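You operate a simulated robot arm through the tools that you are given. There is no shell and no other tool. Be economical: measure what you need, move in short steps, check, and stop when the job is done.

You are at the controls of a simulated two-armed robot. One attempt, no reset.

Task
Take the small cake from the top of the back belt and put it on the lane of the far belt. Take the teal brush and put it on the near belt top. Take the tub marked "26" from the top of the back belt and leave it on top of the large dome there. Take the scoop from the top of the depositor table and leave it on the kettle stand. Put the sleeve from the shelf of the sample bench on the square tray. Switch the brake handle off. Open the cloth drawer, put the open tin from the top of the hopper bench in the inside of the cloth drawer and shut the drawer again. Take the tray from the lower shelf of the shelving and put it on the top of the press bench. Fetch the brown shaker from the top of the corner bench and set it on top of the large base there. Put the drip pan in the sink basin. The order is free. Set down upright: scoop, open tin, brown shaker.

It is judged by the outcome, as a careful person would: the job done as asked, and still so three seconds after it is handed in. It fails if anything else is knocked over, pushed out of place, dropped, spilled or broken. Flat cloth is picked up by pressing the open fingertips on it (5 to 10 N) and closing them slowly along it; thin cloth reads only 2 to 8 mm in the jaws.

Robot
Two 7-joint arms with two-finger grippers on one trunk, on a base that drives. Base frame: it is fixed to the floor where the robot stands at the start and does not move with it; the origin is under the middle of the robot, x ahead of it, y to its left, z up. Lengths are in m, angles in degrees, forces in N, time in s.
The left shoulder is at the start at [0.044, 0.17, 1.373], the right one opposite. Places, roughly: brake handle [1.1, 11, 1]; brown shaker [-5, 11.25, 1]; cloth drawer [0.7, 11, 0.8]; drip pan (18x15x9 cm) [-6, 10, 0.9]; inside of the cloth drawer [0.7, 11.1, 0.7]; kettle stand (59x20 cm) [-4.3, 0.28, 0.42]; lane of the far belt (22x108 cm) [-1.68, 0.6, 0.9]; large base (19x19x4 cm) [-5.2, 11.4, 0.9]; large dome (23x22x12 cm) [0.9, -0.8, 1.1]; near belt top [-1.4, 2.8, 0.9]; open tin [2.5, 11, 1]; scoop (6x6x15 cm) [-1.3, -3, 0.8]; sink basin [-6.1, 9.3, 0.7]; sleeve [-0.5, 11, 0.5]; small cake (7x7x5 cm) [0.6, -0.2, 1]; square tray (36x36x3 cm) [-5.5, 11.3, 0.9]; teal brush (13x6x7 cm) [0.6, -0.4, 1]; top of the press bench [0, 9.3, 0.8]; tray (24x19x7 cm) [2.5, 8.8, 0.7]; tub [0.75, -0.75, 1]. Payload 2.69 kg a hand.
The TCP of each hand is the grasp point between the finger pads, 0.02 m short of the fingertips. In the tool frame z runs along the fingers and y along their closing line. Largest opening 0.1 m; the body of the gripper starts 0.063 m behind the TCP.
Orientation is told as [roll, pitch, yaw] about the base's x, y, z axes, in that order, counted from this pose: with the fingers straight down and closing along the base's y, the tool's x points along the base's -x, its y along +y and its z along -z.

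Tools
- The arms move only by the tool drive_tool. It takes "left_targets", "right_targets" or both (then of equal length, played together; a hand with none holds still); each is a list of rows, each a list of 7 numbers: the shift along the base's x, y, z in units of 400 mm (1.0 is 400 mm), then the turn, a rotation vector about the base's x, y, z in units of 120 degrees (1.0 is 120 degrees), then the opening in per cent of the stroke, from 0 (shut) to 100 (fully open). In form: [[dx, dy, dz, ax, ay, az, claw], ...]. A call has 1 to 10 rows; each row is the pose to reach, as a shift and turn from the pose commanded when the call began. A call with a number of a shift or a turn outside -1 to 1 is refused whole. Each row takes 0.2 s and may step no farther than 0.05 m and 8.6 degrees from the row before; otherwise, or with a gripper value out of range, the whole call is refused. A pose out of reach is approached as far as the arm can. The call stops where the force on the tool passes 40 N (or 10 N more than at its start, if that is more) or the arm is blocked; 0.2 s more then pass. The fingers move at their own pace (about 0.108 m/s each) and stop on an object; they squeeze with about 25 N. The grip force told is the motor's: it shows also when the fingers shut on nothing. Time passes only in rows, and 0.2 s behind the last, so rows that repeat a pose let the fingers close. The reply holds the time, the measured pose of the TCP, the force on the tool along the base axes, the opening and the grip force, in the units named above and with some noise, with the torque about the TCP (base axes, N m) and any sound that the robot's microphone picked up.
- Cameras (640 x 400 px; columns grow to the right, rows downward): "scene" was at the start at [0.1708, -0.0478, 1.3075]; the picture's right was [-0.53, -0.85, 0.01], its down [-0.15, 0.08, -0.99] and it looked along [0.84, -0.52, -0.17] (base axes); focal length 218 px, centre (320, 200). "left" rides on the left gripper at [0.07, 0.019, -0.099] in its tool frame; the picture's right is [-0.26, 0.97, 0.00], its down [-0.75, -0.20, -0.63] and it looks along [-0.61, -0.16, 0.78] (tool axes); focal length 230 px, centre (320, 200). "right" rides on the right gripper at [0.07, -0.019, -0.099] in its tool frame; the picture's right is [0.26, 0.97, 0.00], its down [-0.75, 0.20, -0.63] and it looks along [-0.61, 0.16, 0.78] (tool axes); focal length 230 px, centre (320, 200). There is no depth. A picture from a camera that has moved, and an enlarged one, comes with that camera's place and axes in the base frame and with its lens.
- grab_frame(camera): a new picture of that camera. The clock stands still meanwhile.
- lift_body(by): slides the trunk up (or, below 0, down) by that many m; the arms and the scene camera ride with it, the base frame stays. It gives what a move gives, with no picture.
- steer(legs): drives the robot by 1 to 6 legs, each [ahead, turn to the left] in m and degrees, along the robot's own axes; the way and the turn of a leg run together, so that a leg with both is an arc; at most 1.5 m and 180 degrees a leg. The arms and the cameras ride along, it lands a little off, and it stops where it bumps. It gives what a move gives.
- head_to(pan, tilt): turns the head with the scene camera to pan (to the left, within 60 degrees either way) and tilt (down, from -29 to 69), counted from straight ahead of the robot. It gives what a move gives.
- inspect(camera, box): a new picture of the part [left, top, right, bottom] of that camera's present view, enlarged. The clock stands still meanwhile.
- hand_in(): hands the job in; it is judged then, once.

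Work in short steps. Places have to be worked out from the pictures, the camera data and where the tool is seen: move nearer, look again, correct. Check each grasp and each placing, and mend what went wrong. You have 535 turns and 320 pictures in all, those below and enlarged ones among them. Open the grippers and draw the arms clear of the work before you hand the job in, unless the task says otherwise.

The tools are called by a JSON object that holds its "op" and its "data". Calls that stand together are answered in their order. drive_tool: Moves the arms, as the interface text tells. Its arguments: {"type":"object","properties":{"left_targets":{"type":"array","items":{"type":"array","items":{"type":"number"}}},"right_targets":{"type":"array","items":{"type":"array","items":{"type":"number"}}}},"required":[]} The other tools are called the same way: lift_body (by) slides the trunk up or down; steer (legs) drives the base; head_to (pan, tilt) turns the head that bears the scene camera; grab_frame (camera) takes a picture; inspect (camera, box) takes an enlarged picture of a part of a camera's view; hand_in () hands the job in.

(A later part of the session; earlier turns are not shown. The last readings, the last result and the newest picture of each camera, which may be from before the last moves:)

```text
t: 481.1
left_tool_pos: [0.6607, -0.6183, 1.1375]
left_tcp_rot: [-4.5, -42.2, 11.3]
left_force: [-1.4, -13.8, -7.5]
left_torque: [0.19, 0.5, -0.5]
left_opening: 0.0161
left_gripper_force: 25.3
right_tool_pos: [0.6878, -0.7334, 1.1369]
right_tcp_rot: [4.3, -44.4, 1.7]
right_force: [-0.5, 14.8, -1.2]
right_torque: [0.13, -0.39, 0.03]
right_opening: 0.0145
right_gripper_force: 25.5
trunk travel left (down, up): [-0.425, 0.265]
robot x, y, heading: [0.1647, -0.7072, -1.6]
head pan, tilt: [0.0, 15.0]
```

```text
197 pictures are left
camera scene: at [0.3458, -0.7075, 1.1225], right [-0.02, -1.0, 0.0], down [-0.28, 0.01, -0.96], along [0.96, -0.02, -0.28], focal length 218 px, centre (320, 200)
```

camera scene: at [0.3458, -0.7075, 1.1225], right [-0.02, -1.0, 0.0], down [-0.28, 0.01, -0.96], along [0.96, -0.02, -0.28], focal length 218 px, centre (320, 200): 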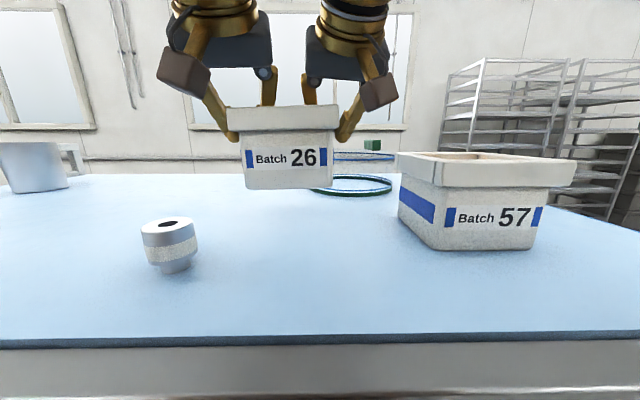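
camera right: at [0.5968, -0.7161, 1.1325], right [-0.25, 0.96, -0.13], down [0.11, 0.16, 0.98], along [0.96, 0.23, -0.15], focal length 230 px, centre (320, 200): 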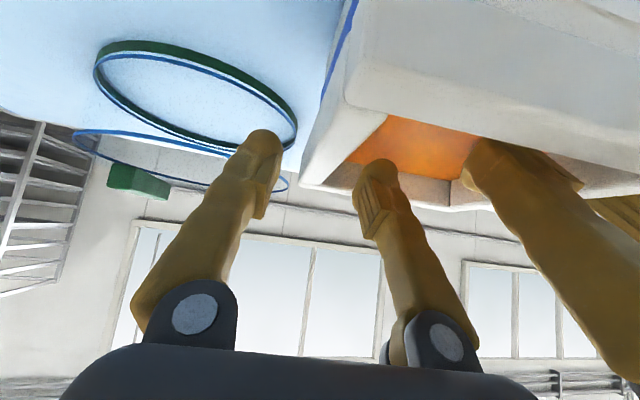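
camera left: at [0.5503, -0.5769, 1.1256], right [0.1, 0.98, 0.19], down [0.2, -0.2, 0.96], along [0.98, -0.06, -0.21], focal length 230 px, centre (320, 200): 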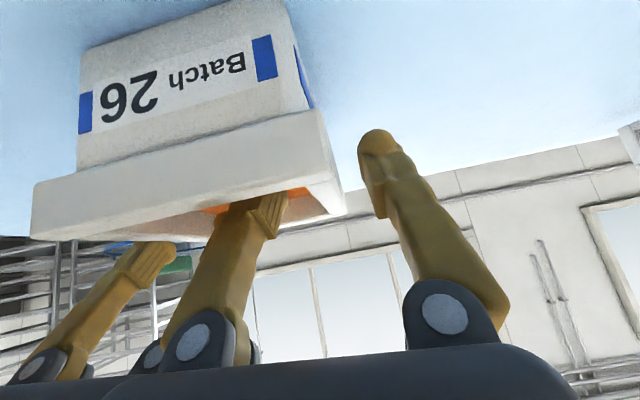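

Good. Lower 5 cm more to touch the belt.

{"op": "lift_body", "data": {"by": -0.05}}

{"op": "lift_body", "data": {"by": -0.006}}

{"op": "grab_frame", "data": {"camera": "scene"}}

```text
t: 482.0
left_tool_pos: [0.6603, -0.6172, 1.0877]
left_tcp_rot: [-4.6, -42.1, 11.3]
left_force: [0.1, -16.5, -5.7]
left_torque: [0.07, 0.07, -0.57]
left_opening: 0.0159
left_gripper_force: 24.9
right_tool_pos: [0.6892, -0.7341, 1.0854]
right_tcp_rot: [4.1, -44.0, 1.7]
right_force: [-0.4, 16.3, -2.1]
right_torque: [0.03, -0.03, 0.06]
right_opening: 0.0147
right_gripper_force: 25.2
trunk travel left (down, up): [-0.375, 0.315]
robot x, y, heading: [0.1633, -0.7055, -1.5]
head pan, tilt: [0.0, 15.0]
```

```text
t: 482.5
left_tool_pos: [0.6602, -0.6179, 1.0845]
left_tcp_rot: [-4.6, -42.4, 11.4]
left_force: [1.6, -19.8, 6.8]
left_torque: [0.11, 0.19, -0.56]
left_opening: 0.0159
left_gripper_force: 24.7
right_tool_pos: [0.688, -0.7348, 1.0814]
right_tcp_rot: [4.2, -44.2, 1.7]
right_force: [0.6, 16.1, -0.4]
right_torque: [0.07, 0.33, 0.03]
right_opening: 0.0147
right_gripper_force: 25.2
trunk travel left (down, up): [-0.369, 0.321]
robot x, y, heading: [0.1616, -0.7087, -1.3]
head pan, tilt: [0.0, 15.0]
```

```text
196 pictures are left
camera scene: at [0.3442, -0.7079, 1.0667], right [-0.02, -1.0, 0.0], down [-0.28, 0.01, -0.96], along [0.96, -0.02, -0.28], focal length 218 px, centre (320, 200)
```

scene: 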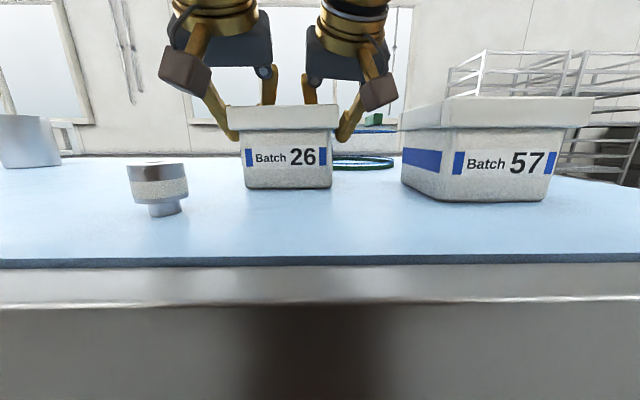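

It's on the belt. Release both and rise with the trunk.

{"op": "drive_tool", "data": {"left_targets": [[0, 0, -0.005, 0, 0, 0, 25], [0, 0, -0.005, 0, 0, 0, 45], [0, 0, -0.005, 0, 0, 0, 45]], "right_targets": [[0, 0, -0.005, 0, 0, 0, 25], [0, 0, -0.005, 0, 0, 0, 45], [0, 0, -0.005, 0, 0, 0, 45]]}}

{"op": "lift_body", "data": {"by": 0.13}}

```text
t: 483.3
left_tool_pos: [0.6606, -0.6156, 1.0799]
left_tcp_rot: [-4.4, -42.0, 11.4]
left_force: [-0.7, -0.5, -0.1]
left_torque: [-0.03, 0.0, -0.01]
left_opening: 0.0448
left_gripper_force: 0.2
right_tool_pos: [0.6881, -0.7348, 1.0774]
right_tcp_rot: [4.2, -44.2, 1.6]
right_force: [-0.5, 0.0, 0.0]
right_torque: [0.03, 0.0, 0.02]
right_opening: 0.0451
right_gripper_force: 0.0
trunk travel left (down, up): [-0.369, 0.321]
robot x, y, heading: [0.1605, -0.7029, -1.2]
head pan, tilt: [0.0, 15.0]
```

```text
t: 484.9
left_tool_pos: [0.6595, -0.6167, 1.2109]
left_tcp_rot: [-4.3, -42.1, 11.4]
left_force: [0.0, -0.5, -0.3]
left_torque: [0.03, -0.01, 0.01]
left_opening: 0.0449
left_gripper_force: 0.0
right_tool_pos: [0.6892, -0.7326, 1.2094]
right_tcp_rot: [4.3, -44.3, 1.5]
right_force: [-0.2, -0.9, 0.7]
right_torque: [-0.03, 0.03, 0.02]
right_opening: 0.0449
right_gripper_force: 0.1
trunk travel left (down, up): [-0.499, 0.191]
robot x, y, heading: [0.1631, -0.7063, -1.4]
head pan, tilt: [0.0, 15.0]
```

Tub is standing again. Turn the base ~5° right and creep 2 cm ahead to gain reach.

{"op": "steer", "data": {"legs": [[0, -5]]}}

{"op": "steer", "data": {"legs": [[0.025, 0]]}}

{"op": "grab_frame", "data": {"camera": "left"}}

{"op": "grab_frame", "data": {"camera": "right"}}

```text
t: 485.8
left_tool_pos: [0.665, -0.6619, 1.2107]
left_tcp_rot: [-4.4, -42.0, 6.2]
left_force: [0.2, 0.5, -0.2]
left_torque: [0.0, -0.01, 0.01]
left_opening: 0.0451
left_gripper_force: 0.0
right_tool_pos: [0.6836, -0.7817, 1.2086]
right_tcp_rot: [4.4, -44.3, -3.7]
right_force: [0.9, 0.2, -0.2]
right_torque: [0.01, 0.0, 0.02]
right_opening: 0.0451
right_gripper_force: 0.1
trunk travel left (down, up): [-0.499, 0.191]
robot x, y, heading: [0.1663, -0.7031, -6.8]
head pan, tilt: [0.0, 15.0]
```

```text
t: 486.6
left_tool_pos: [0.6629, -0.661, 1.2067]
left_tcp_rot: [-4.2, -41.6, 6.1]
left_force: [-0.9, 0.3, 0.5]
left_torque: [0.0, -0.02, -0.03]
left_opening: 0.045
left_gripper_force: 0.0
right_tool_pos: [0.6817, -0.7802, 1.2204]
right_tcp_rot: [4.4, -45.7, -3.7]
right_force: [-0.6, -0.8, -0.7]
right_torque: [-0.01, -0.02, -0.03]
right_opening: 0.0447
right_gripper_force: 0.1
trunk travel left (down, up): [-0.499, 0.191]
robot x, y, heading: [0.188, -0.7084, -6.5]
head pan, tilt: [0.0, 15.0]
```

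```text
195 pictures are left
camera left: at [0.5437, -0.6474, 1.2331], right [0.14, 0.98, 0.12], down [0.15, -0.14, 0.98], along [0.98, -0.12, -0.17], focal length 230 px, centre (320, 200)
```

left: 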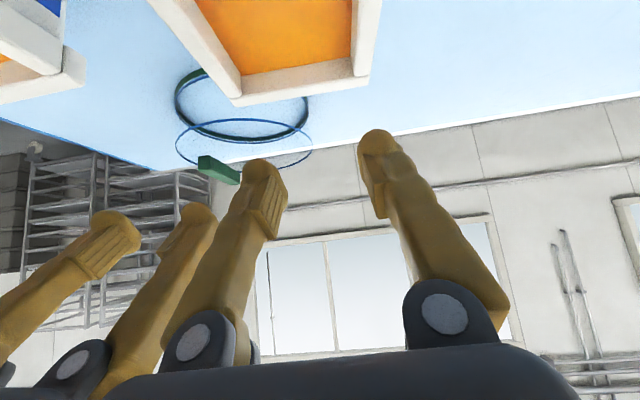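

```text
194 pictures are left
camera right: at [0.5631, -0.7983, 1.2398], right [-0.17, 0.98, -0.13], down [0.07, 0.15, 0.99], along [0.98, 0.16, -0.1], focal length 230 px, centre (320, 200)
```

right: 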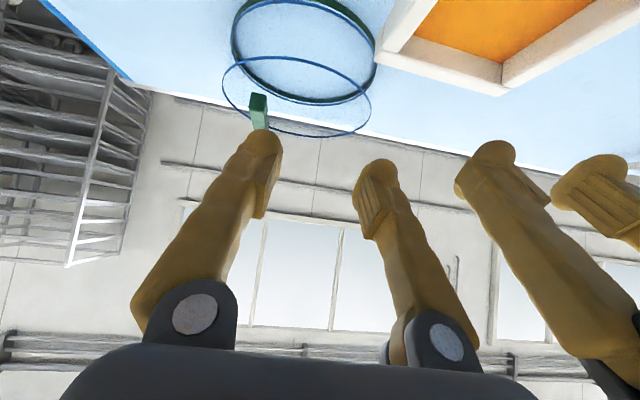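

Tub now at [0.671,-0.674], yaw ≈-2°. Re-pose both hands above its lips with pitch −52° and no twist.

{"op": "drive_tool", "data": {"left_targets": [[0.03, 0.03, 0, 0.009, -0.03, -0.014, 45], [0.06, 0.07, -0.02, 0.018, -0.06, -0.028, 45], [0.095, 0.1, -0.06, 0.026, -0.087, -0.0425, 45], [0.095, 0.1, -0.11, 0.026, -0.087, -0.0425, 45], [0.095, 0.1, -0.11, 0.026, -0.087, -0.0425, 45]], "right_targets": [[0, 0.04, 0, -0.009, -0.018, -0.003, 45], [0, 0.08, -0.03, -0.018, -0.036, -0.006, 45], [0, 0.132, -0.08, -0.026, -0.0525, -0.01, 45], [0, 0.132, -0.15, -0.026, -0.0525, -0.01, 45], [0, 0.132, -0.15, -0.026, -0.0525, -0.01, 45]]}}

{"op": "grab_frame", "data": {"camera": "left"}}

{"op": "grab_frame", "data": {"camera": "right"}}

```text
t: 487.8
left_tool_pos: [0.6895, -0.619, 1.1687]
left_tcp_rot: [-0.4, -52.8, -2.0]
left_force: [0.4, -1.0, 0.1]
left_torque: [-0.02, 0.03, 0.04]
left_opening: 0.0448
left_gripper_force: 0.1
left hand out of reach, approached as far as the arm can: row 1, 2, 3
right_tool_pos: [0.6717, -0.7265, 1.168]
right_tcp_rot: [0.0, -52.8, -1.5]
right_force: [-0.7, -0.5, 0.4]
right_torque: [0.01, -0.06, 0.0]
right_opening: 0.0453
right_gripper_force: 0.1
right hand out of reach, approached as far as the arm can: row 1, 2
trunk travel left (down, up): [-0.499, 0.191]
robot x, y, heading: [0.1829, -0.7096, -6.4]
head pan, tilt: [0.0, 15.0]
```

```text
193 pictures are left
camera left: at [0.5693, -0.596, 1.172], right [0.19, 0.96, 0.2], down [-0.06, -0.19, 0.98], along [0.98, -0.2, 0.02], focal length 230 px, centre (320, 200)
```

left: 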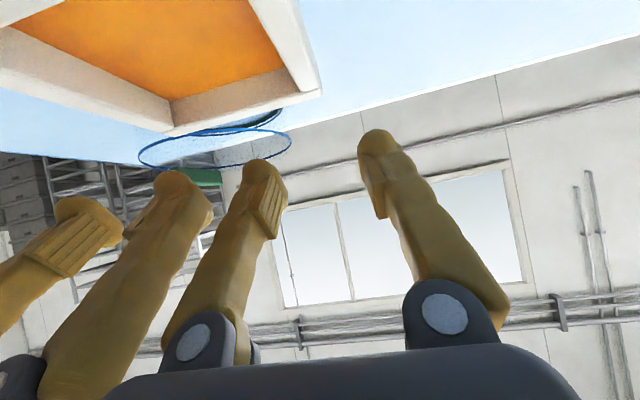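

```text
192 pictures are left
camera right: at [0.5497, -0.7411, 1.1714], right [-0.13, 0.97, -0.21], down [-0.04, 0.2, 0.98], along [0.99, 0.14, 0.01], focal length 230 px, centre (320, 200)
```

right: 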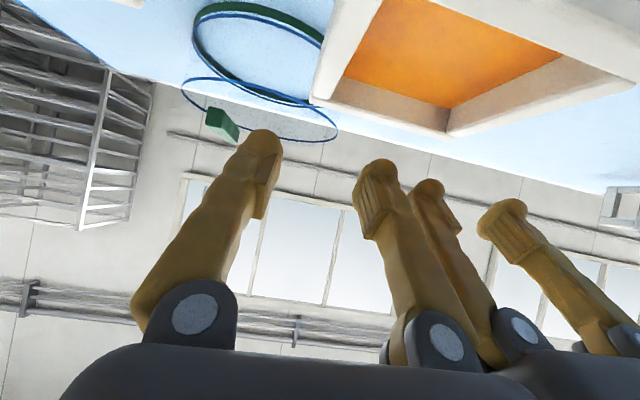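

Well aligned. Lower the trunk 7.6 cm onto the lips and close.

{"op": "lift_body", "data": {"by": -0.077}}

{"op": "drive_tool", "data": {"left_targets": [[0, 0, 0, 0, 0, 0, 30], [0, 0, 0, 0, 0, 0, 5], [0, 0, 0, 0, 0, 0, 5], [0, 0, 0, 0, 0, 0, 5]], "right_targets": [[0, 0, 0, 0, 0, 0, 30], [0, 0, 0, 0, 0, 0, 5], [0, 0, 0, 0, 0, 0, 5], [0, 0, 0, 0, 0, 0, 5]]}}

{"op": "lift_body", "data": {"by": 0.13}}

{"op": "grab_frame", "data": {"camera": "scene"}}

```text
t: 489.0
left_tool_pos: [0.6925, -0.6179, 1.0906]
left_tcp_rot: [-0.2, -52.7, -1.9]
left_force: [0.0, 0.0, -0.4]
left_torque: [0.0, 0.0, -0.03]
left_opening: 0.0448
left_gripper_force: 0.2
right_tool_pos: [0.673, -0.7261, 1.0897]
right_tcp_rot: [0.0, -52.6, -1.5]
right_force: [0.4, -0.9, 0.6]
right_torque: [0.0, -0.01, -0.01]
right_opening: 0.0451
right_gripper_force: 0.0
trunk travel left (down, up): [-0.422, 0.268]
robot x, y, heading: [0.1868, -0.7076, -6.3]
head pan, tilt: [0.0, 15.0]
```

```text
t: 490.0
left_tool_pos: [0.6918, -0.615, 1.0894]
left_tcp_rot: [-0.1, -52.7, -1.7]
left_force: [4.1, 33.3, 0.4]
left_torque: [0.23, 0.01, 0.25]
left_opening: 0.0143
left_gripper_force: 25.0
right_tool_pos: [0.673, -0.7291, 1.0881]
right_tcp_rot: [-0.3, -52.7, -1.6]
right_force: [-4.8, -33.4, -0.2]
right_torque: [-0.17, 0.2, -0.37]
right_opening: 0.0145
right_gripper_force: 25.3
trunk travel left (down, up): [-0.422, 0.268]
robot x, y, heading: [0.1857, -0.7091, -6.4]
head pan, tilt: [0.0, 15.0]
```

```text
t: 491.5
left_tool_pos: [0.6921, -0.6146, 1.2186]
left_tcp_rot: [0.0, -52.7, -1.8]
left_force: [6.0, 34.4, -4.8]
left_torque: [0.24, -0.13, 0.31]
left_opening: 0.0144
left_gripper_force: 24.8
right_tool_pos: [0.6749, -0.7294, 1.2191]
right_tcp_rot: [-0.3, -52.7, -1.5]
right_force: [-4.4, -35.5, -3.6]
right_torque: [-0.21, 0.06, -0.33]
right_opening: 0.0142
right_gripper_force: 25.3
trunk travel left (down, up): [-0.552, 0.138]
robot x, y, heading: [0.189, -0.7066, -6.4]
head pan, tilt: [0.0, 15.0]
```

```text
191 pictures are left
camera scene: at [0.372, -0.7266, 1.2493], right [-0.11, -0.99, 0.0], down [-0.27, 0.03, -0.96], along [0.95, -0.11, -0.28], focal length 218 px, centre (320, 200)
```

scene: 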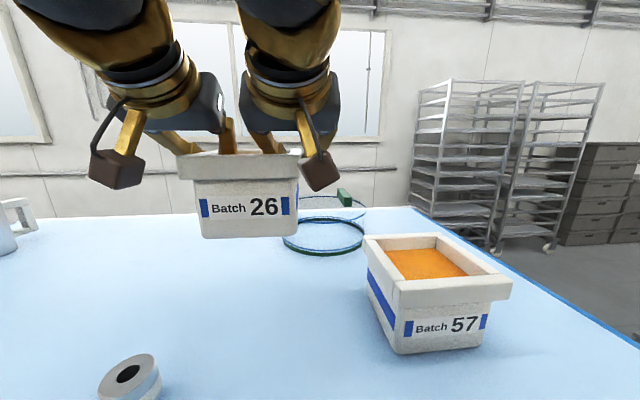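

Lifted level. Relax the squeeze slightly and move both toward the dome.

{"op": "drive_tool", "data": {"left_targets": [[0, 0.005, 0, 0, 0, 0, 5], [0, 0.01, 0, 0, 0, 0, 5], [0, 0.01, 0, 0, 0, 0, 5]], "right_targets": [[0, -0.005, 0, 0, 0, 0, 5], [0, -0.01, 0, 0, 0, 0, 5], [0, -0.01, 0, 0, 0, 0, 5]]}}

{"op": "drive_tool", "data": {"left_targets": [[0.05, -0.023, 0.01, 0, 0, 0, 5], [0.1, -0.046, 0.02, 0, 0, 0, 5], [0.15, -0.07, 0.02, 0, 0, 0, 5], [0.2, -0.094, 0.02, 0, 0, 0, 5], [0.25, -0.118, 0.02, 0, 0, 0, 5], [0.3, -0.142, 0.02, 0, 0, 0, 5], [0.35, -0.166, 0.02, 0, 0, 0, 5], [0.4, -0.19, 0.02, 0, 0, 0, 5], [0.45, -0.215, 0.02, 0, 0, 0, 5], [0.45, -0.215, 0.02, 0, 0, 0, 5]], "right_targets": [[0.05, -0.023, 0.01, 0, 0, 0, 5], [0.1, -0.046, 0.02, 0, 0, 0, 5], [0.15, -0.07, 0.02, 0, 0, 0, 5], [0.2, -0.094, 0.02, 0, 0, 0, 5], [0.25, -0.118, 0.02, 0, 0, 0, 5], [0.3, -0.142, 0.02, 0, 0, 0, 5], [0.35, -0.166, 0.02, 0, 0, 0, 5], [0.4, -0.19, 0.02, 0, 0, 0, 5], [0.45, -0.215, 0.02, 0, 0, 0, 5], [0.45, -0.215, 0.02, 0, 0, 0, 5]]}}

{"op": "grab_frame", "data": {"camera": "scene"}}

```text
t: 492.3
left_tool_pos: [0.6917, -0.6153, 1.2204]
left_tcp_rot: [-0.3, -52.7, -1.9]
left_force: [0.3, 11.4, -5.6]
left_torque: [0.09, 0.03, 0.1]
left_opening: 0.0145
left_gripper_force: 24.8
right_tool_pos: [0.6726, -0.7301, 1.2191]
right_tcp_rot: [0.0, -52.6, -1.4]
right_force: [-0.9, -10.8, -2.1]
right_torque: [0.05, -0.14, -0.15]
right_opening: 0.0144
right_gripper_force: 25.1
trunk travel left (down, up): [-0.552, 0.138]
robot x, y, heading: [0.1859, -0.7119, -6.3]
head pan, tilt: [0.0, 15.0]
```

```text
t: 494.5
left_tool_pos: [0.8727, -0.7009, 1.2301]
left_tcp_rot: [-0.4, -52.5, -1.8]
left_force: [1.1, 11.7, -2.3]
left_torque: [-0.06, -0.17, 0.09]
left_opening: 0.0143
left_gripper_force: 24.9
right_tool_pos: [0.8577, -0.8146, 1.2291]
right_tcp_rot: [0.0, -52.3, -1.6]
right_force: [-1.6, -10.8, -6.3]
right_torque: [-0.16, 0.14, -0.13]
right_opening: 0.0146
right_gripper_force: 25.4
trunk travel left (down, up): [-0.552, 0.138]
robot x, y, heading: [0.1852, -0.7083, -6.7]
head pan, tilt: [0.0, 15.0]
```

```text
190 pictures are left
camera scene: at [0.3714, -0.7261, 1.2495], right [-0.11, -0.99, 0.0], down [-0.27, 0.03, -0.96], along [0.96, -0.11, -0.28], focal length 218 px, centre (320, 200)
```

scene: 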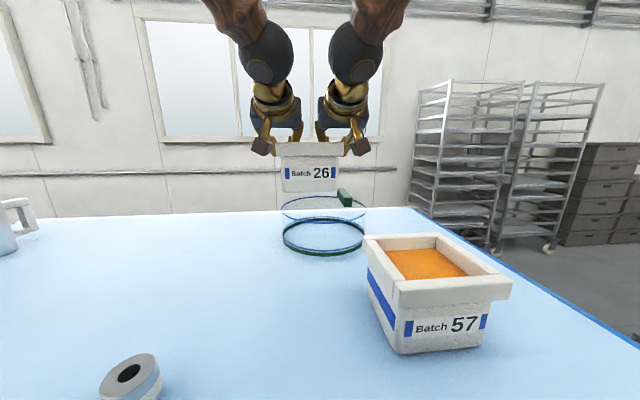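

Excellent, level over the dome. Lower 5 cm, then small steps to contact.

{"op": "lift_body", "data": {"by": -0.05}}

{"op": "grab_frame", "data": {"camera": "scene"}}

```text
t: 495.5
left_tool_pos: [0.8736, -0.7023, 1.1817]
left_tcp_rot: [-0.4, -52.9, -1.9]
left_force: [4.3, 10.4, 12.7]
left_torque: [0.04, 0.25, 0.1]
left_opening: 0.0143
left_gripper_force: 25.2
right_tool_pos: [0.8566, -0.8162, 1.181]
right_tcp_rot: [0.1, -52.6, -1.8]
right_force: [1.5, -9.9, 4.8]
right_torque: [-0.08, 0.31, -0.1]
right_opening: 0.0143
right_gripper_force: 24.9
trunk travel left (down, up): [-0.502, 0.188]
robot x, y, heading: [0.1888, -0.708, -6.5]
head pan, tilt: [0.0, 15.0]
```

```text
189 pictures are left
camera scene: at [0.37, -0.7267, 1.1999], right [-0.11, -0.99, 0.0], down [-0.27, 0.03, -0.96], along [0.96, -0.11, -0.28], focal length 218 px, centre (320, 200)
```

scene: 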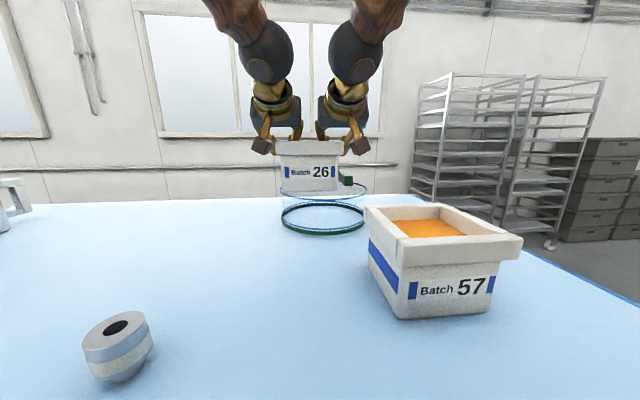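

Contact already (~25 N total). Zoom to verify it rests on the top, clear of the bar.

{"op": "inspect", "data": {"camera": "scene", "box": [230, 120, 410, 245]}}

```text
3.20 times, centred on (320, 182) of scene
camera zoom: at [0.37, -0.7267, 1.1999], right [-0.11, -0.99, 0.0], down [-0.27, 0.03, -0.96], along [0.96, -0.11, -0.28], focal length 698 px, centre (320, 256)
```

zoom: 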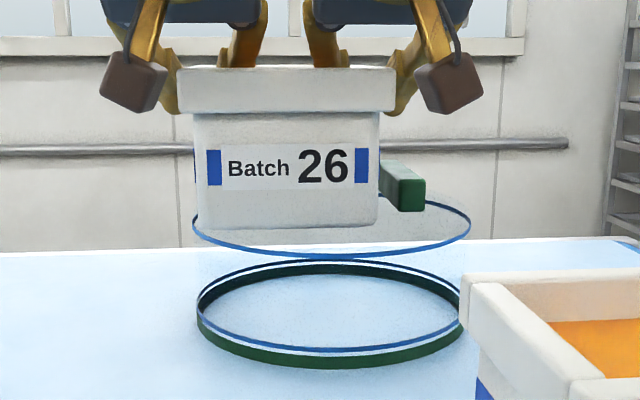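

It rests evenly on the flat top (z≈1.095), just clear of the bar. Unload slightly, open both hands, and rise.

{"op": "lift_body", "data": {"by": 0.004}}

{"op": "drive_tool", "data": {"left_targets": [[0, 0, 0, 0, 0, 0, 25], [0, 0, 0, 0, 0, 0, 40], [0, 0, 0, 0, 0, 0, 40]], "right_targets": [[0, 0, 0, 0, 0, 0, 25], [0, 0, 0, 0, 0, 0, 40], [0, 0, 0, 0, 0, 0, 40]]}}

{"op": "inspect", "data": {"camera": "scene", "box": [230, 120, 410, 245]}}

```text
t: 496.0
left_tool_pos: [0.8725, -0.7011, 1.1822]
left_tcp_rot: [-0.2, -52.5, -1.8]
left_force: [3.6, 10.0, 2.8]
left_torque: [0.03, -0.38, 0.15]
left_opening: 0.0139
left_gripper_force: 24.9
right_tool_pos: [0.8579, -0.8171, 1.1809]
right_tcp_rot: [-0.2, -52.4, -1.7]
right_force: [-2.0, -9.9, -4.3]
right_torque: [-0.09, -0.09, -0.04]
right_opening: 0.0143
right_gripper_force: 25.5
trunk travel left (down, up): [-0.506, 0.184]
robot x, y, heading: [0.1895, -0.7086, -6.4]
head pan, tilt: [0.0, 15.0]
```

```text
t: 496.8
left_tool_pos: [0.8732, -0.7012, 1.1829]
left_tcp_rot: [-0.4, -52.5, -1.9]
left_force: [0.3, 0.6, 0.7]
left_torque: [-0.01, 0.02, 0.04]
left_opening: 0.0399
left_gripper_force: 0.1
right_tool_pos: [0.8567, -0.8159, 1.1823]
right_tcp_rot: [0.0, -52.4, -1.7]
right_force: [0.3, 0.0, 0.8]
right_torque: [-0.02, 0.0, -0.01]
right_opening: 0.0401
right_gripper_force: 0.1
trunk travel left (down, up): [-0.506, 0.184]
robot x, y, heading: [0.1877, -0.7069, -6.5]
head pan, tilt: [0.0, 15.0]
```

```text
3.20 times, centred on (320, 182) of scene
camera zoom: at [0.3707, -0.7266, 1.2035], right [-0.11, -0.99, 0.0], down [-0.27, 0.03, -0.96], along [0.96, -0.11, -0.28], focal length 698 px, centre (320, 256)
```

zoom: 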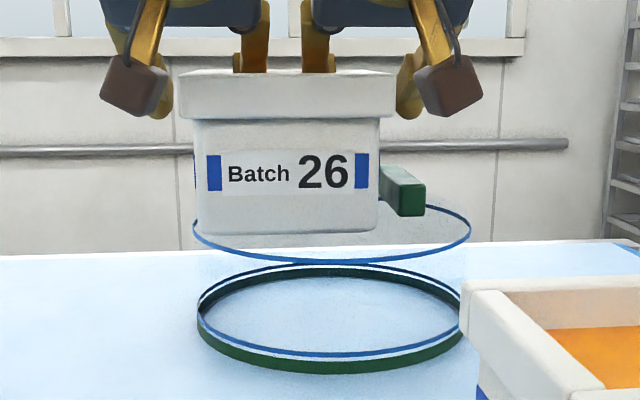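

Tub stands level on the dome. Rise 0.1 m, then draw the hands back.

{"op": "lift_body", "data": {"by": 0.1}}

{"op": "drive_tool", "data": {"left_targets": [[-0.1, 0.02, 0.04, 0, 0.03, 0, 40], [-0.2, 0.06, 0.06, 0, 0.07, 0, 40], [-0.3, 0.1, 0.06, 0, 0.12, 0, 40], [-0.4, 0.14, 0.06, 0, 0.17, 0, 40], [-0.5, 0.18, 0.06, 0, 0.22, 0, 40], [-0.6, 0.22, 0.05, 0, 0.27, 0, 40], [-0.7, 0.25, 0.03, 0, 0.32, 0, 40], [-0.8, 0.25, 0.0, 0, 0.37, 0, 40], [-0.9, 0.25, -0.03, 0, 0.42, 0, 40], [-0.9, 0.25, -0.03, 0, 0.42, 0, 40]], "right_targets": [[-0.1, -0.02, 0.04, 0, 0.03, 0, 40], [-0.2, -0.06, 0.06, 0, 0.07, 0, 40], [-0.3, -0.1, 0.06, 0, 0.12, 0, 40], [-0.4, -0.14, 0.06, 0, 0.17, 0, 40], [-0.5, -0.18, 0.06, 0, 0.22, 0, 40], [-0.6, -0.22, 0.05, 0, 0.27, 0, 40], [-0.7, -0.25, 0.03, 0, 0.32, 0, 40], [-0.8, -0.25, 0.0, 0, 0.37, 0, 40], [-0.9, -0.25, -0.03, 0, 0.42, 0, 40], [-0.9, -0.25, -0.03, 0, 0.42, 0, 40]]}}

{"op": "grab_frame", "data": {"camera": "scene"}}

```text
t: 498.1
left_tool_pos: [0.8726, -0.7016, 1.2843]
left_tcp_rot: [-0.3, -52.5, -1.8]
left_force: [0.2, -1.0, -0.1]
left_torque: [0.03, 0.0, 0.01]
left_opening: 0.04
left_gripper_force: 0.0
right_tool_pos: [0.8585, -0.8146, 1.2823]
right_tcp_rot: [0.0, -52.3, -1.7]
right_force: [-0.8, 0.0, 0.6]
right_torque: [0.02, 0.01, 0.0]
right_opening: 0.0398
right_gripper_force: 0.0
trunk travel left (down, up): [-0.606, 0.084]
robot x, y, heading: [0.1858, -0.7065, -6.5]
head pan, tilt: [0.0, 15.0]
```

```text
t: 500.3
left_tool_pos: [0.5114, -0.6, 1.2695]
left_tcp_rot: [-1.7, -1.8, -1.2]
left_force: [0.6, 0.7, 0.0]
left_torque: [-0.02, 0.0, 0.01]
left_opening: 0.0399
left_gripper_force: 0.0
right_tool_pos: [0.4938, -0.9176, 1.2702]
right_tcp_rot: [-1.2, -2.1, -1.0]
right_force: [-0.3, -0.4, -0.3]
right_torque: [0.01, 0.02, 0.0]
right_opening: 0.0399
right_gripper_force: 0.1
trunk travel left (down, up): [-0.606, 0.084]
robot x, y, heading: [0.1856, -0.708, -6.6]
head pan, tilt: [0.0, 15.0]
```

```text
186 pictures are left
camera scene: at [0.3731, -0.7268, 1.3034], right [-0.11, -0.99, 0.0], down [-0.27, 0.03, -0.96], along [0.95, -0.11, -0.28], focal length 218 px, centre (320, 200)
```

scene: 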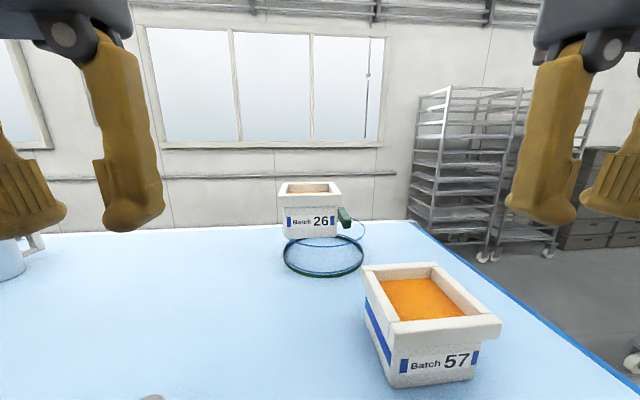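

Tub 26 is on the dome. Now the northern room. Back out, turn north.

{"op": "steer", "data": {"legs": [[-0.48, 0]]}}

{"op": "steer", "data": {"legs": [[0, 18], [0, 18], [0, 18], [0, 18], [0, 18], [0, 8]]}}

```text
t: 503.2
left_tool_pos: [0.0337, -0.5458, 1.269]
left_tcp_rot: [-1.7, -2.0, -0.7]
left_force: [-0.9, -0.4, -0.1]
left_torque: [-0.01, -0.04, -0.02]
left_opening: 0.0402
left_gripper_force: 0.0
right_tool_pos: [0.0205, -0.8634, 1.2695]
right_tcp_rot: [-1.2, -2.2, -0.6]
right_force: [0.0, -1.0, 0.0]
right_torque: [0.0, -0.02, -0.04]
right_opening: 0.0397
right_gripper_force: 0.0
trunk travel left (down, up): [-0.606, 0.084]
robot x, y, heading: [-0.2858, -0.6545, -5.9]
head pan, tilt: [0.0, 15.0]
```

```text
t: 504.0
left_tool_pos: [-0.0403, -0.5301, 1.2538]
left_tcp_rot: [-2.7, 2.7, 1.5]
left_force: [-0.1, -0.8, 0.2]
left_torque: [0.0, 0.01, 0.01]
left_opening: 0.0397
left_gripper_force: 0.1
right_tool_pos: [-0.0518, -0.8406, 1.249]
right_tcp_rot: [0.5, 3.8, 2.7]
right_force: [1.5, 0.7, -0.5]
right_torque: [-0.08, -0.01, 0.01]
right_opening: 0.04
right_gripper_force: 0.0
trunk travel left (down, up): [-0.606, 0.084]
robot x, y, heading: [-0.2872, -0.6526, -3.7]
head pan, tilt: [0.0, 15.0]
stopped in leg 1: the robot was blocked; the commanded pose is now the measured one
```

{"op": "steer", "data": {"legs": [[0, 18], [0, 18], [0, 18], [0, 18], [0, 18], [0, 3]]}}

```text
t: 504.9
left_tool_pos: [-0.0469, -0.5407, 1.2708]
left_tcp_rot: [-6.6, 0.4, 6.5]
left_force: [-0.9, 0.0, -0.1]
left_torque: [-0.04, -0.04, 0.01]
left_opening: 0.0401
left_gripper_force: 0.1
right_tool_pos: [-0.0402, -0.8136, 1.2599]
right_tcp_rot: [3.1, 0.8, 3.4]
right_force: [0.0, 1.0, -0.4]
right_torque: [-0.08, 0.03, -0.01]
right_opening: 0.0398
right_gripper_force: 0.0
trunk travel left (down, up): [-0.606, 0.084]
robot x, y, heading: [-0.2868, -0.6547, -0.8]
head pan, tilt: [0.0, 15.0]
stopped in leg 1: the robot was blocked; the commanded pose is now the measured one
```

Spread the hands to their sides and lower the trunk a little, then retry.

{"op": "drive_tool", "data": {"left_targets": [[0.08, 0.08, -0.03, 0.02, 0, -0.02, 40], [0.15, 0.16, -0.06, 0.04, 0, -0.04, 40], [0.2, 0.24, -0.1, 0.055, 0, -0.055, 40], [0.2, 0.24, -0.1, 0.055, 0, -0.055, 40], [0.2, 0.24, -0.1, 0.055, 0, -0.055, 40]], "right_targets": [[0.08, -0.06, -0.03, -0.01, 0, -0.01, 40], [0.15, -0.12, -0.06, -0.02, 0, -0.02, 40], [0.2, -0.18, -0.1, -0.026, 0, -0.03, 40], [0.2, -0.18, -0.1, -0.026, 0, -0.03, 40], [0.2, -0.18, -0.1, -0.026, 0, -0.03, 40]]}}

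{"op": "lift_body", "data": {"by": -0.15}}

{"op": "steer", "data": {"legs": [[0, 18], [0, 18], [0, 18], [0, 18], [0, 18]]}}

```text
t: 506.1
left_tool_pos: [0.0172, -0.433, 1.2319]
left_tcp_rot: [2.0, -0.8, -1.5]
left_force: [0.1, 0.1, -0.5]
left_torque: [-0.04, 0.0, 0.02]
left_opening: 0.0399
left_gripper_force: 0.1
right_tool_pos: [0.018, -0.8965, 1.2228]
right_tcp_rot: [-1.6, 0.6, 1.0]
right_force: [0.3, 0.1, -0.8]
right_torque: [-0.01, 0.02, 0.0]
right_opening: 0.0401
right_gripper_force: 0.1
trunk travel left (down, up): [-0.606, 0.084]
robot x, y, heading: [-0.2858, -0.6564, -1.3]
head pan, tilt: [0.0, 15.0]
```

```text
t: 507.8
left_tool_pos: [0.0172, -0.4331, 1.0817]
left_tcp_rot: [2.0, -1.0, -1.4]
left_force: [0.1, -0.3, -0.3]
left_torque: [-0.03, 0.01, 0.02]
left_opening: 0.0401
left_gripper_force: 0.0
right_tool_pos: [0.0167, -0.8965, 1.073]
right_tcp_rot: [-1.6, 0.6, 1.0]
right_force: [-0.7, -0.5, 0.5]
right_torque: [-0.02, 0.0, 0.02]
right_opening: 0.0398
right_gripper_force: 0.0
trunk travel left (down, up): [-0.456, 0.234]
robot x, y, heading: [-0.2876, -0.6519, -0.9]
head pan, tilt: [0.0, 15.0]
```

```text
t: 513.4
left_tool_pos: [-0.5121, -0.353, 1.0834]
left_tcp_rot: [1.8, -0.9, 89.1]
left_force: [0.4, -0.2, -0.3]
left_torque: [0.01, 0.0, 0.01]
left_opening: 0.0399
left_gripper_force: 0.1
right_tool_pos: [-0.0489, -0.3489, 1.0734]
right_tcp_rot: [-1.7, 0.6, 91.5]
right_force: [-0.3, -0.8, 0.2]
right_torque: [0.0, 0.01, 0.01]
right_opening: 0.04
right_gripper_force: 0.0
trunk travel left (down, up): [-0.456, 0.234]
robot x, y, heading: [-0.2808, -0.6513, 89.7]
head pan, tilt: [0.0, 15.0]
```

Good travel pose. Drive north in 1.4 m legs.

{"op": "steer", "data": {"legs": [[1.4, 0]]}}

{"op": "steer", "data": {"legs": [[1.4, 0]]}}

{"op": "steer", "data": {"legs": [[1.4, 0]]}}

{"op": "grab_frame", "data": {"camera": "scene"}}

```text
t: 520.3
left_tool_pos: [-0.4814, 1.0186, 1.0868]
left_tcp_rot: [1.8, -1.8, 88.0]
left_force: [0.1, 0.6, 0.0]
left_torque: [0.0, -0.03, -0.03]
left_opening: 0.0401
left_gripper_force: 0.0
right_tool_pos: [-0.0184, 1.0162, 1.0783]
right_tcp_rot: [-1.6, -0.3, 90.5]
right_force: [-0.5, 0.3, -0.8]
right_torque: [-0.04, 0.01, 0.01]
right_opening: 0.0398
right_gripper_force: 0.1
trunk travel left (down, up): [-0.456, 0.234]
robot x, y, heading: [-0.2524, 0.7328, 88.4]
head pan, tilt: [0.0, 15.0]
```

```text
t: 527.4
left_tool_pos: [-0.4421, 2.4446, 1.0854]
left_tcp_rot: [1.7, -1.7, 88.6]
left_force: [-0.6, -1.0, 0.3]
left_torque: [-0.03, -0.01, 0.0]
left_opening: 0.04
left_gripper_force: 0.0
right_tool_pos: [0.0198, 2.4325, 1.0817]
right_tcp_rot: [-1.7, -1.3, 90.4]
right_force: [0.1, -0.7, 0.3]
right_torque: [0.0, 0.01, 0.01]
right_opening: 0.04
right_gripper_force: 0.0
trunk travel left (down, up): [-0.456, 0.234]
robot x, y, heading: [-0.2212, 2.1638, 88.3]
head pan, tilt: [0.0, 15.0]
```

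```text
t: 534.3
left_tool_pos: [-0.4017, 3.8295, 1.084]
left_tcp_rot: [1.2, -2.5, 89.3]
left_force: [-0.1, -0.2, -0.2]
left_torque: [0.03, 0.01, -0.01]
left_opening: 0.04
left_gripper_force: 0.0
right_tool_pos: [0.0585, 3.8154, 1.0835]
right_tcp_rot: [-1.3, -2.6, 89.6]
right_force: [0.5, -0.3, 0.7]
right_torque: [0.01, 0.01, -0.02]
right_opening: 0.04
right_gripper_force: 0.0
trunk travel left (down, up): [-0.456, 0.234]
robot x, y, heading: [-0.1758, 3.5466, 88.4]
head pan, tilt: [0.0, 15.0]
```

```text
185 pictures are left
camera scene: at [-0.1731, 3.7284, 1.1535], right [1.0, -0.03, 0.0], down [-0.01, -0.28, -0.96], along [0.03, 0.96, -0.28], focal length 218 px, centre (320, 200)
```

scene: 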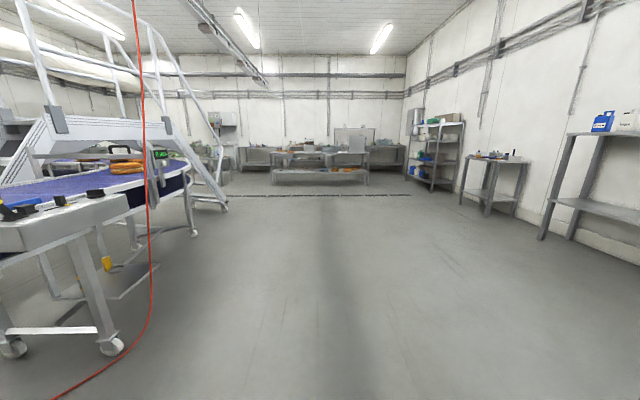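

Wide open ahead. Drive on to y≈7.3 and look again.

{"op": "steer", "data": {"legs": [[1.4, 0]]}}

{"op": "steer", "data": {"legs": [[1.4, 0]]}}

{"op": "steer", "data": {"legs": [[0.8, 0]]}}

{"op": "grab_frame", "data": {"camera": "scene"}}

```text
t: 541.2
left_tool_pos: [-0.344, 5.2241, 1.0836]
left_tcp_rot: [0.7, -3.4, 89.1]
left_force: [-0.2, 0.0, -0.6]
left_torque: [0.01, 0.01, 0.02]
left_opening: 0.0399
left_gripper_force: 0.0
right_tool_pos: [0.1126, 5.2053, 1.0838]
right_tcp_rot: [-0.9, -3.6, 88.0]
right_force: [0.1, -0.4, 0.6]
right_torque: [0.0, -0.01, -0.01]
right_opening: 0.0399
right_gripper_force: 0.0
trunk travel left (down, up): [-0.456, 0.234]
robot x, y, heading: [-0.1263, 4.9312, 87.6]
head pan, tilt: [0.0, 15.0]
```

```text
t: 548.2
left_tool_pos: [-0.2837, 6.6203, 1.083]
left_tcp_rot: [0.4, -4.4, 90.2]
left_force: [0.0, -0.6, 0.3]
left_torque: [0.0, -0.02, 0.0]
left_opening: 0.0403
left_gripper_force: 0.1
right_tool_pos: [0.1709, 6.6021, 1.083]
right_tcp_rot: [-0.5, -4.5, 87.5]
right_force: [0.1, 0.5, -0.2]
right_torque: [-0.02, 0.0, -0.01]
right_opening: 0.0399
right_gripper_force: 0.0
trunk travel left (down, up): [-0.456, 0.234]
robot x, y, heading: [-0.0679, 6.3281, 87.5]
head pan, tilt: [0.0, 15.0]
```

```text
t: 552.5
left_tool_pos: [-0.2453, 7.4306, 1.0838]
left_tcp_rot: [0.0, -5.1, 90.5]
left_force: [-0.7, 1.3, 0.5]
left_torque: [-0.03, 0.04, -0.01]
left_opening: 0.04
left_gripper_force: 0.1
right_tool_pos: [0.2077, 7.4082, 1.0846]
right_tcp_rot: [-0.1, -5.5, 86.4]
right_force: [-0.5, -0.3, 0.5]
right_torque: [-0.03, 0.01, 0.03]
right_opening: 0.0404
right_gripper_force: 0.1
trunk travel left (down, up): [-0.456, 0.234]
robot x, y, heading: [-0.0318, 7.131, 87.3]
head pan, tilt: [0.0, 15.0]
```

```text
184 pictures are left
camera scene: at [-0.0218, 7.3159, 1.1535], right [1.0, -0.05, 0.0], down [-0.01, -0.28, -0.96], along [0.05, 0.96, -0.28], focal length 218 px, centre (320, 200)
```

scene: 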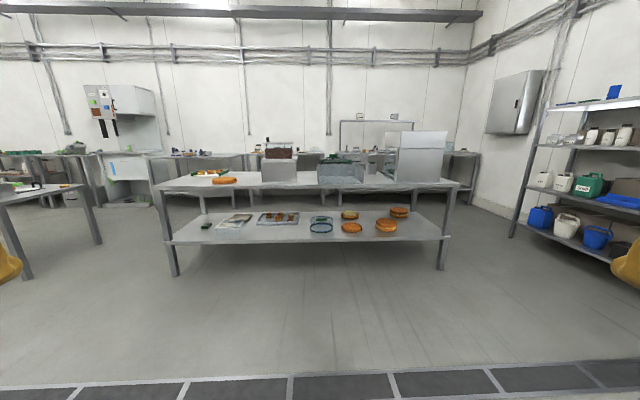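

Press bench ahead; the shelving with the tray is at the right. Turn right ~48° and drive toward it.

{"op": "steer", "data": {"legs": [[0, -16], [0, -16], [0, -16]]}}

{"op": "steer", "data": {"legs": [[1.2, 0]]}}

{"op": "grab_frame", "data": {"camera": "scene"}}

```text
t: 553.3
left_tool_pos: [-0.226, 7.44, 1.0895]
left_tcp_rot: [-1.8, -5.7, 90.4]
left_force: [-0.5, 0.0, 1.0]
left_torque: [-0.02, 0.0, -0.03]
left_opening: 0.0402
left_gripper_force: 0.1
right_tool_pos: [0.2162, 7.3983, 1.089]
right_tcp_rot: [1.7, -5.9, 81.2]
right_force: [0.1, 0.4, -0.6]
right_torque: [0.0, 0.03, 0.01]
right_opening: 0.0401
right_gripper_force: 0.1
trunk travel left (down, up): [-0.456, 0.234]
robot x, y, heading: [-0.0342, 7.1296, 84.7]
head pan, tilt: [0.0, 15.0]
stopped in leg 1: the robot was blocked; the commanded pose is now the measured one
```

```text
t: 559.4
left_tool_pos: [-0.0959, 8.6321, 1.0888]
left_tcp_rot: [-1.8, -5.6, 89.2]
left_force: [-0.8, -1.1, 0.0]
left_torque: [0.02, -0.01, 0.02]
left_opening: 0.0401
left_gripper_force: 0.1
right_tool_pos: [0.3445, 8.5812, 1.0897]
right_tcp_rot: [1.6, -5.9, 80.3]
right_force: [-1.2, 0.1, 0.1]
right_torque: [-0.01, 0.03, 0.01]
right_opening: 0.0401
right_gripper_force: 0.0
trunk travel left (down, up): [-0.456, 0.234]
robot x, y, heading: [0.0936, 8.3178, 83.5]
head pan, tilt: [0.0, 15.0]
```

```text
183 pictures are left
camera scene: at [0.1136, 8.5024, 1.1535], right [0.99, -0.11, 0.0], down [-0.03, -0.27, -0.96], along [0.11, 0.95, -0.28], focal length 218 px, centre (320, 200)
```

scene: 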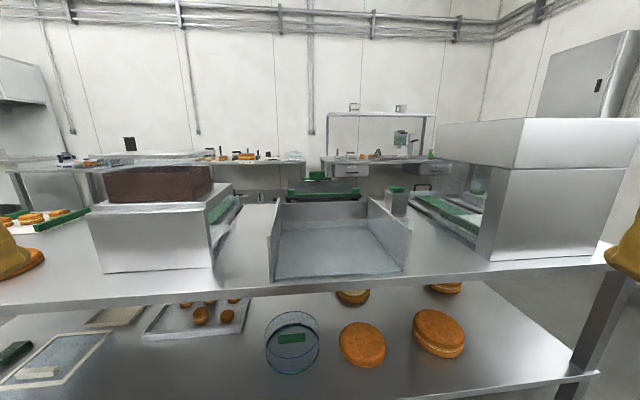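

I'm at the press bench (useful view). Back off 0.5 m and turn right, checking each.

{"op": "steer", "data": {"legs": [[-0.5, 0]]}}

{"op": "steer", "data": {"legs": [[0, -16], [0, -16], [0, -16], [0, -16]]}}

```text
t: 562.3
left_tool_pos: [-0.1528, 8.1354, 1.0882]
left_tcp_rot: [-2.2, -6.1, 90.5]
left_force: [-0.1, -0.1, -0.3]
left_torque: [0.01, 0.02, 0.0]
left_opening: 0.0403
left_gripper_force: 0.1
right_tool_pos: [0.2865, 8.0865, 1.0898]
right_tcp_rot: [2.2, -6.5, 79.2]
right_force: [0.2, 0.1, 0.3]
right_torque: [0.02, 0.01, 0.0]
right_opening: 0.0399
right_gripper_force: 0.0
trunk travel left (down, up): [-0.456, 0.234]
robot x, y, heading: [0.0345, 7.8223, 83.6]
head pan, tilt: [0.0, 15.0]
```

```text
t: 566.5
left_tool_pos: [0.2345, 8.1305, 1.0923]
left_tcp_rot: [-2.4, -5.8, 27.3]
left_force: [0.5, -0.7, -0.2]
left_torque: [0.01, 0.0, 0.0]
left_opening: 0.0398
left_gripper_force: 0.0
right_tool_pos: [0.3856, 7.7157, 1.0939]
right_tcp_rot: [2.3, -5.8, 15.1]
right_force: [-1.2, 1.2, 0.1]
right_torque: [0.02, -0.02, 0.0]
right_opening: 0.0402
right_gripper_force: 0.0
trunk travel left (down, up): [-0.456, 0.234]
robot x, y, heading: [0.0371, 7.8242, 20.1]
head pan, tilt: [0.0, 15.0]
```

Heading 20°. Drive 1.3 m and look at the shelving.

{"op": "steer", "data": {"legs": [[1.3, 0]]}}

{"op": "grab_frame", "data": {"camera": "scene"}}

```text
t: 573.0
left_tool_pos: [1.4567, 8.5669, 1.0927]
left_tcp_rot: [-3.0, -5.9, 28.3]
left_force: [0.1, -0.2, 0.6]
left_torque: [-0.03, 0.02, -0.02]
left_opening: 0.0401
left_gripper_force: 0.0
right_tool_pos: [1.6057, 8.1503, 1.093]
right_tcp_rot: [3.0, -6.1, 13.0]
right_force: [0.2, -0.6, -0.6]
right_torque: [0.0, 0.0, -0.01]
right_opening: 0.04
right_gripper_force: 0.0
trunk travel left (down, up): [-0.456, 0.234]
robot x, y, heading: [1.254, 8.2634, 19.7]
head pan, tilt: [0.0, 15.0]
```

```text
182 pictures are left
camera scene: at [1.4302, 8.3256, 1.1535], right [0.33, -0.94, 0.0], down [-0.26, -0.09, -0.96], along [0.91, 0.32, -0.28], focal length 218 px, centre (320, 200)
```

scene: 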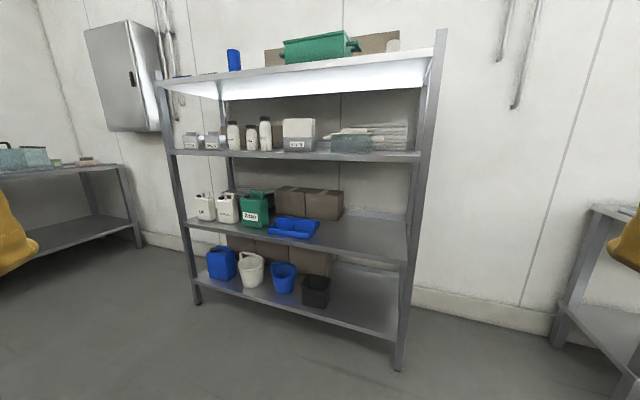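

The blue tray is on the third shelf at (293,228). Zoom.

{"op": "inspect", "data": {"camera": "scene", "box": [180, 160, 420, 310]}}

```text
2.67 times, centred on (300, 235) of scene
camera zoom: at [1.4302, 8.3256, 1.1535], right [0.33, -0.94, 0.0], down [-0.26, -0.09, -0.96], along [0.91, 0.32, -0.28], focal length 581 px, centre (373, 107)
```

zoom: 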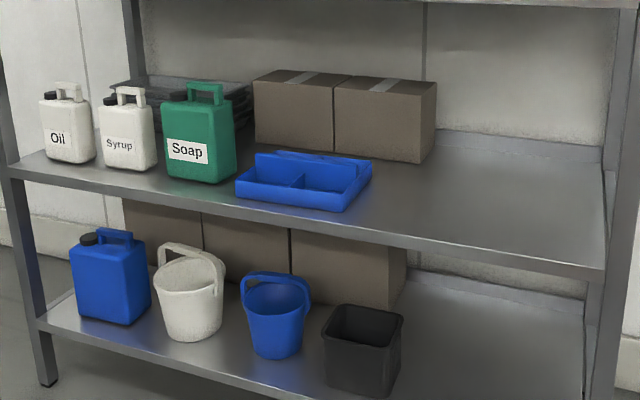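

Tray: front edge from [2.42,8.98] to [2.435,8.74], shelf z≈0.617, next shelf underside ≈1.04. Move round to face it: turn left 21°, drive 0.75 m.

{"op": "steer", "data": {"legs": [[0, 21]]}}

{"op": "steer", "data": {"legs": [[0.75, 0]]}}

```text
t: 574.6
left_tool_pos: [1.3346, 8.6158, 1.0974]
left_tcp_rot: [-3.0, -5.2, 49.5]
left_force: [0.1, 0.6, 0.1]
left_torque: [0.03, -0.03, -0.01]
left_opening: 0.04
left_gripper_force: 0.1
right_tool_pos: [1.6197, 8.2793, 1.0986]
right_tcp_rot: [2.9, -5.3, 33.6]
right_force: [-0.3, 0.4, -0.6]
right_torque: [0.02, 0.01, -0.01]
right_opening: 0.0397
right_gripper_force: 0.0
trunk travel left (down, up): [-0.456, 0.234]
robot x, y, heading: [1.2595, 8.2599, 40.3]
head pan, tilt: [0.0, 15.0]
```

```text
t: 578.7
left_tool_pos: [1.9133, 9.1045, 1.0952]
left_tcp_rot: [-3.7, -5.1, 50.9]
left_force: [0.3, 0.3, 0.1]
left_torque: [0.0, 0.01, 0.04]
left_opening: 0.0397
left_gripper_force: 0.0
right_tool_pos: [2.1994, 8.7682, 1.0974]
right_tcp_rot: [3.5, -5.3, 31.6]
right_force: [0.0, -0.3, 0.3]
right_torque: [-0.02, -0.03, 0.0]
right_opening: 0.04
right_gripper_force: 0.1
trunk travel left (down, up): [-0.456, 0.234]
robot x, y, heading: [1.8357, 8.7486, 40.2]
head pan, tilt: [0.0, 15.0]
```

Turn right 40° to face the shelving, then look.

{"op": "steer", "data": {"legs": [[0, -20], [0, -20]]}}

{"op": "head_to", "data": {"pan": 0, "tilt": 40}}

{"op": "grab_frame", "data": {"camera": "scene"}}

```text
t: 581.3
left_tool_pos: [2.118, 8.9743, 1.1005]
left_tcp_rot: [-3.6, -4.5, 11.8]
left_force: [-0.5, -0.2, 0.5]
left_torque: [0.0, 0.01, 0.0]
left_opening: 0.0399
left_gripper_force: 0.0
right_tool_pos: [2.1222, 8.5334, 1.1016]
right_tcp_rot: [3.6, -4.6, -8.5]
right_force: [0.5, -0.5, -1.0]
right_torque: [0.01, -0.02, -0.02]
right_opening: 0.0401
right_gripper_force: 0.0
trunk travel left (down, up): [-0.456, 0.234]
robot x, y, heading: [1.837, 8.7552, 0.4]
head pan, tilt: [0.0, 15.0]
```

```text
t: 582.1
left_tool_pos: [2.1178, 8.9727, 1.0995]
left_tcp_rot: [-4.5, -4.2, 13.5]
left_force: [0.1, 0.0, -0.4]
left_torque: [0.0, -0.05, 0.02]
left_opening: 0.0402
left_gripper_force: 0.1
right_tool_pos: [2.1221, 8.5329, 1.1001]
right_tcp_rot: [4.3, -4.2, -10.5]
right_force: [0.9, 0.3, -0.2]
right_torque: [-0.03, 0.0, 0.0]
right_opening: 0.0401
right_gripper_force: 0.0
trunk travel left (down, up): [-0.456, 0.234]
robot x, y, heading: [1.8407, 8.7533, 0.5]
head pan, tilt: [0.0, 40.0]
```

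```text
180 pictures are left
camera scene: at [2.0105, 8.7566, 1.1142], right [0.01, -1.0, 0.0], down [-0.66, -0.01, -0.76], along [0.76, 0.01, -0.66], focal length 218 px, centre (320, 200)
```

scene: 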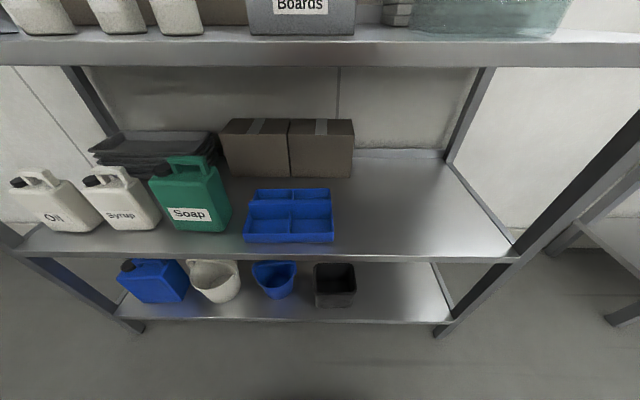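

Zoom on the tray.

{"op": "inspect", "data": {"camera": "scene", "box": [210, 150, 370, 260]}}

```text
3.64 times, centred on (290, 205) of scene
camera zoom: at [2.0105, 8.7566, 1.1142], right [0.01, -1.0, 0.0], down [-0.66, -0.01, -0.76], along [0.76, 0.01, -0.66], focal length 793 px, centre (429, 182)
```

zoom: 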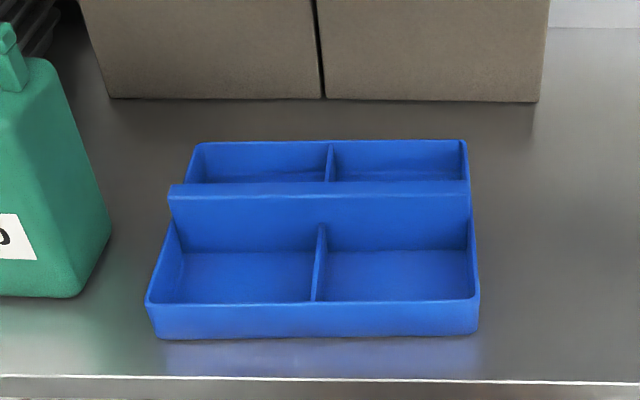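

The tray has a tall central divider along y at [2.495,8.852] — a good grip, but deep under the upper shelf. I'll first pull the tray forward by its front wall (x≈2.405). Lower the trunk and turn the left tool 77° so it closes along x.

{"op": "lift_body", "data": {"by": -0.33}}

{"op": "drive_tool", "data": {"left_targets": [[0, 0, 0, 0.01, 0, 0.07, 60], [0, -0.02, 0, 0.02, 0, 0.14, 60], [0, -0.05, 0, 0.03, 0.01, 0.21, 60], [0, -0.08, 0, 0.035, 0.02, 0.28, 60], [0, -0.11, 0, 0.035, 0.03, 0.35, 60], [0.02, -0.14, 0, 0.035, 0.04, 0.42, 60], [0.04, -0.17, 0, 0.03, 0.045, 0.49, 60], [0.06, -0.2, 0, 0.02, 0.05, 0.56, 60], [0.06, -0.22, 0, 0.015, 0.05, 0.63, 60], [0.06, -0.22, 0, 0.015, 0.05, 0.63, 60]]}}

```text
t: 585.4
left_tool_pos: [2.1121, 8.9727, 0.7698]
left_tcp_rot: [-4.1, -4.3, 13.2]
left_force: [0.4, 0.2, 0.4]
left_torque: [-0.02, 0.01, 0.02]
left_opening: 0.0398
left_gripper_force: 0.0
right_tool_pos: [2.1144, 8.5342, 0.7697]
right_tcp_rot: [4.1, -4.3, -9.9]
right_force: [-0.8, -0.3, -0.3]
right_torque: [0.01, 0.0, -0.03]
right_opening: 0.0397
right_gripper_force: 0.1
trunk travel left (down, up): [-0.126, 0.564]
robot x, y, heading: [1.8351, 8.756, 0.7]
head pan, tilt: [0.0, 40.0]
```

```text
t: 587.6
left_tool_pos: [2.1245, 8.8869, 0.7719]
left_tcp_rot: [2.0, -3.0, 87.3]
left_force: [-0.2, 0.5, 0.1]
left_torque: [0.01, 0.0, -0.02]
left_opening: 0.0601
left_gripper_force: 0.1
left hand out of reach, approached as far as the arm can: row 1, 2
right_tool_pos: [2.116, 8.5329, 0.7706]
right_tcp_rot: [4.2, -4.3, -9.9]
right_force: [-0.2, 0.5, -0.5]
right_torque: [0.0, -0.02, -0.01]
right_opening: 0.04
right_gripper_force: 0.0
trunk travel left (down, up): [-0.126, 0.564]
robot x, y, heading: [1.8352, 8.7531, 0.8]
head pan, tilt: [0.0, 40.0]
```

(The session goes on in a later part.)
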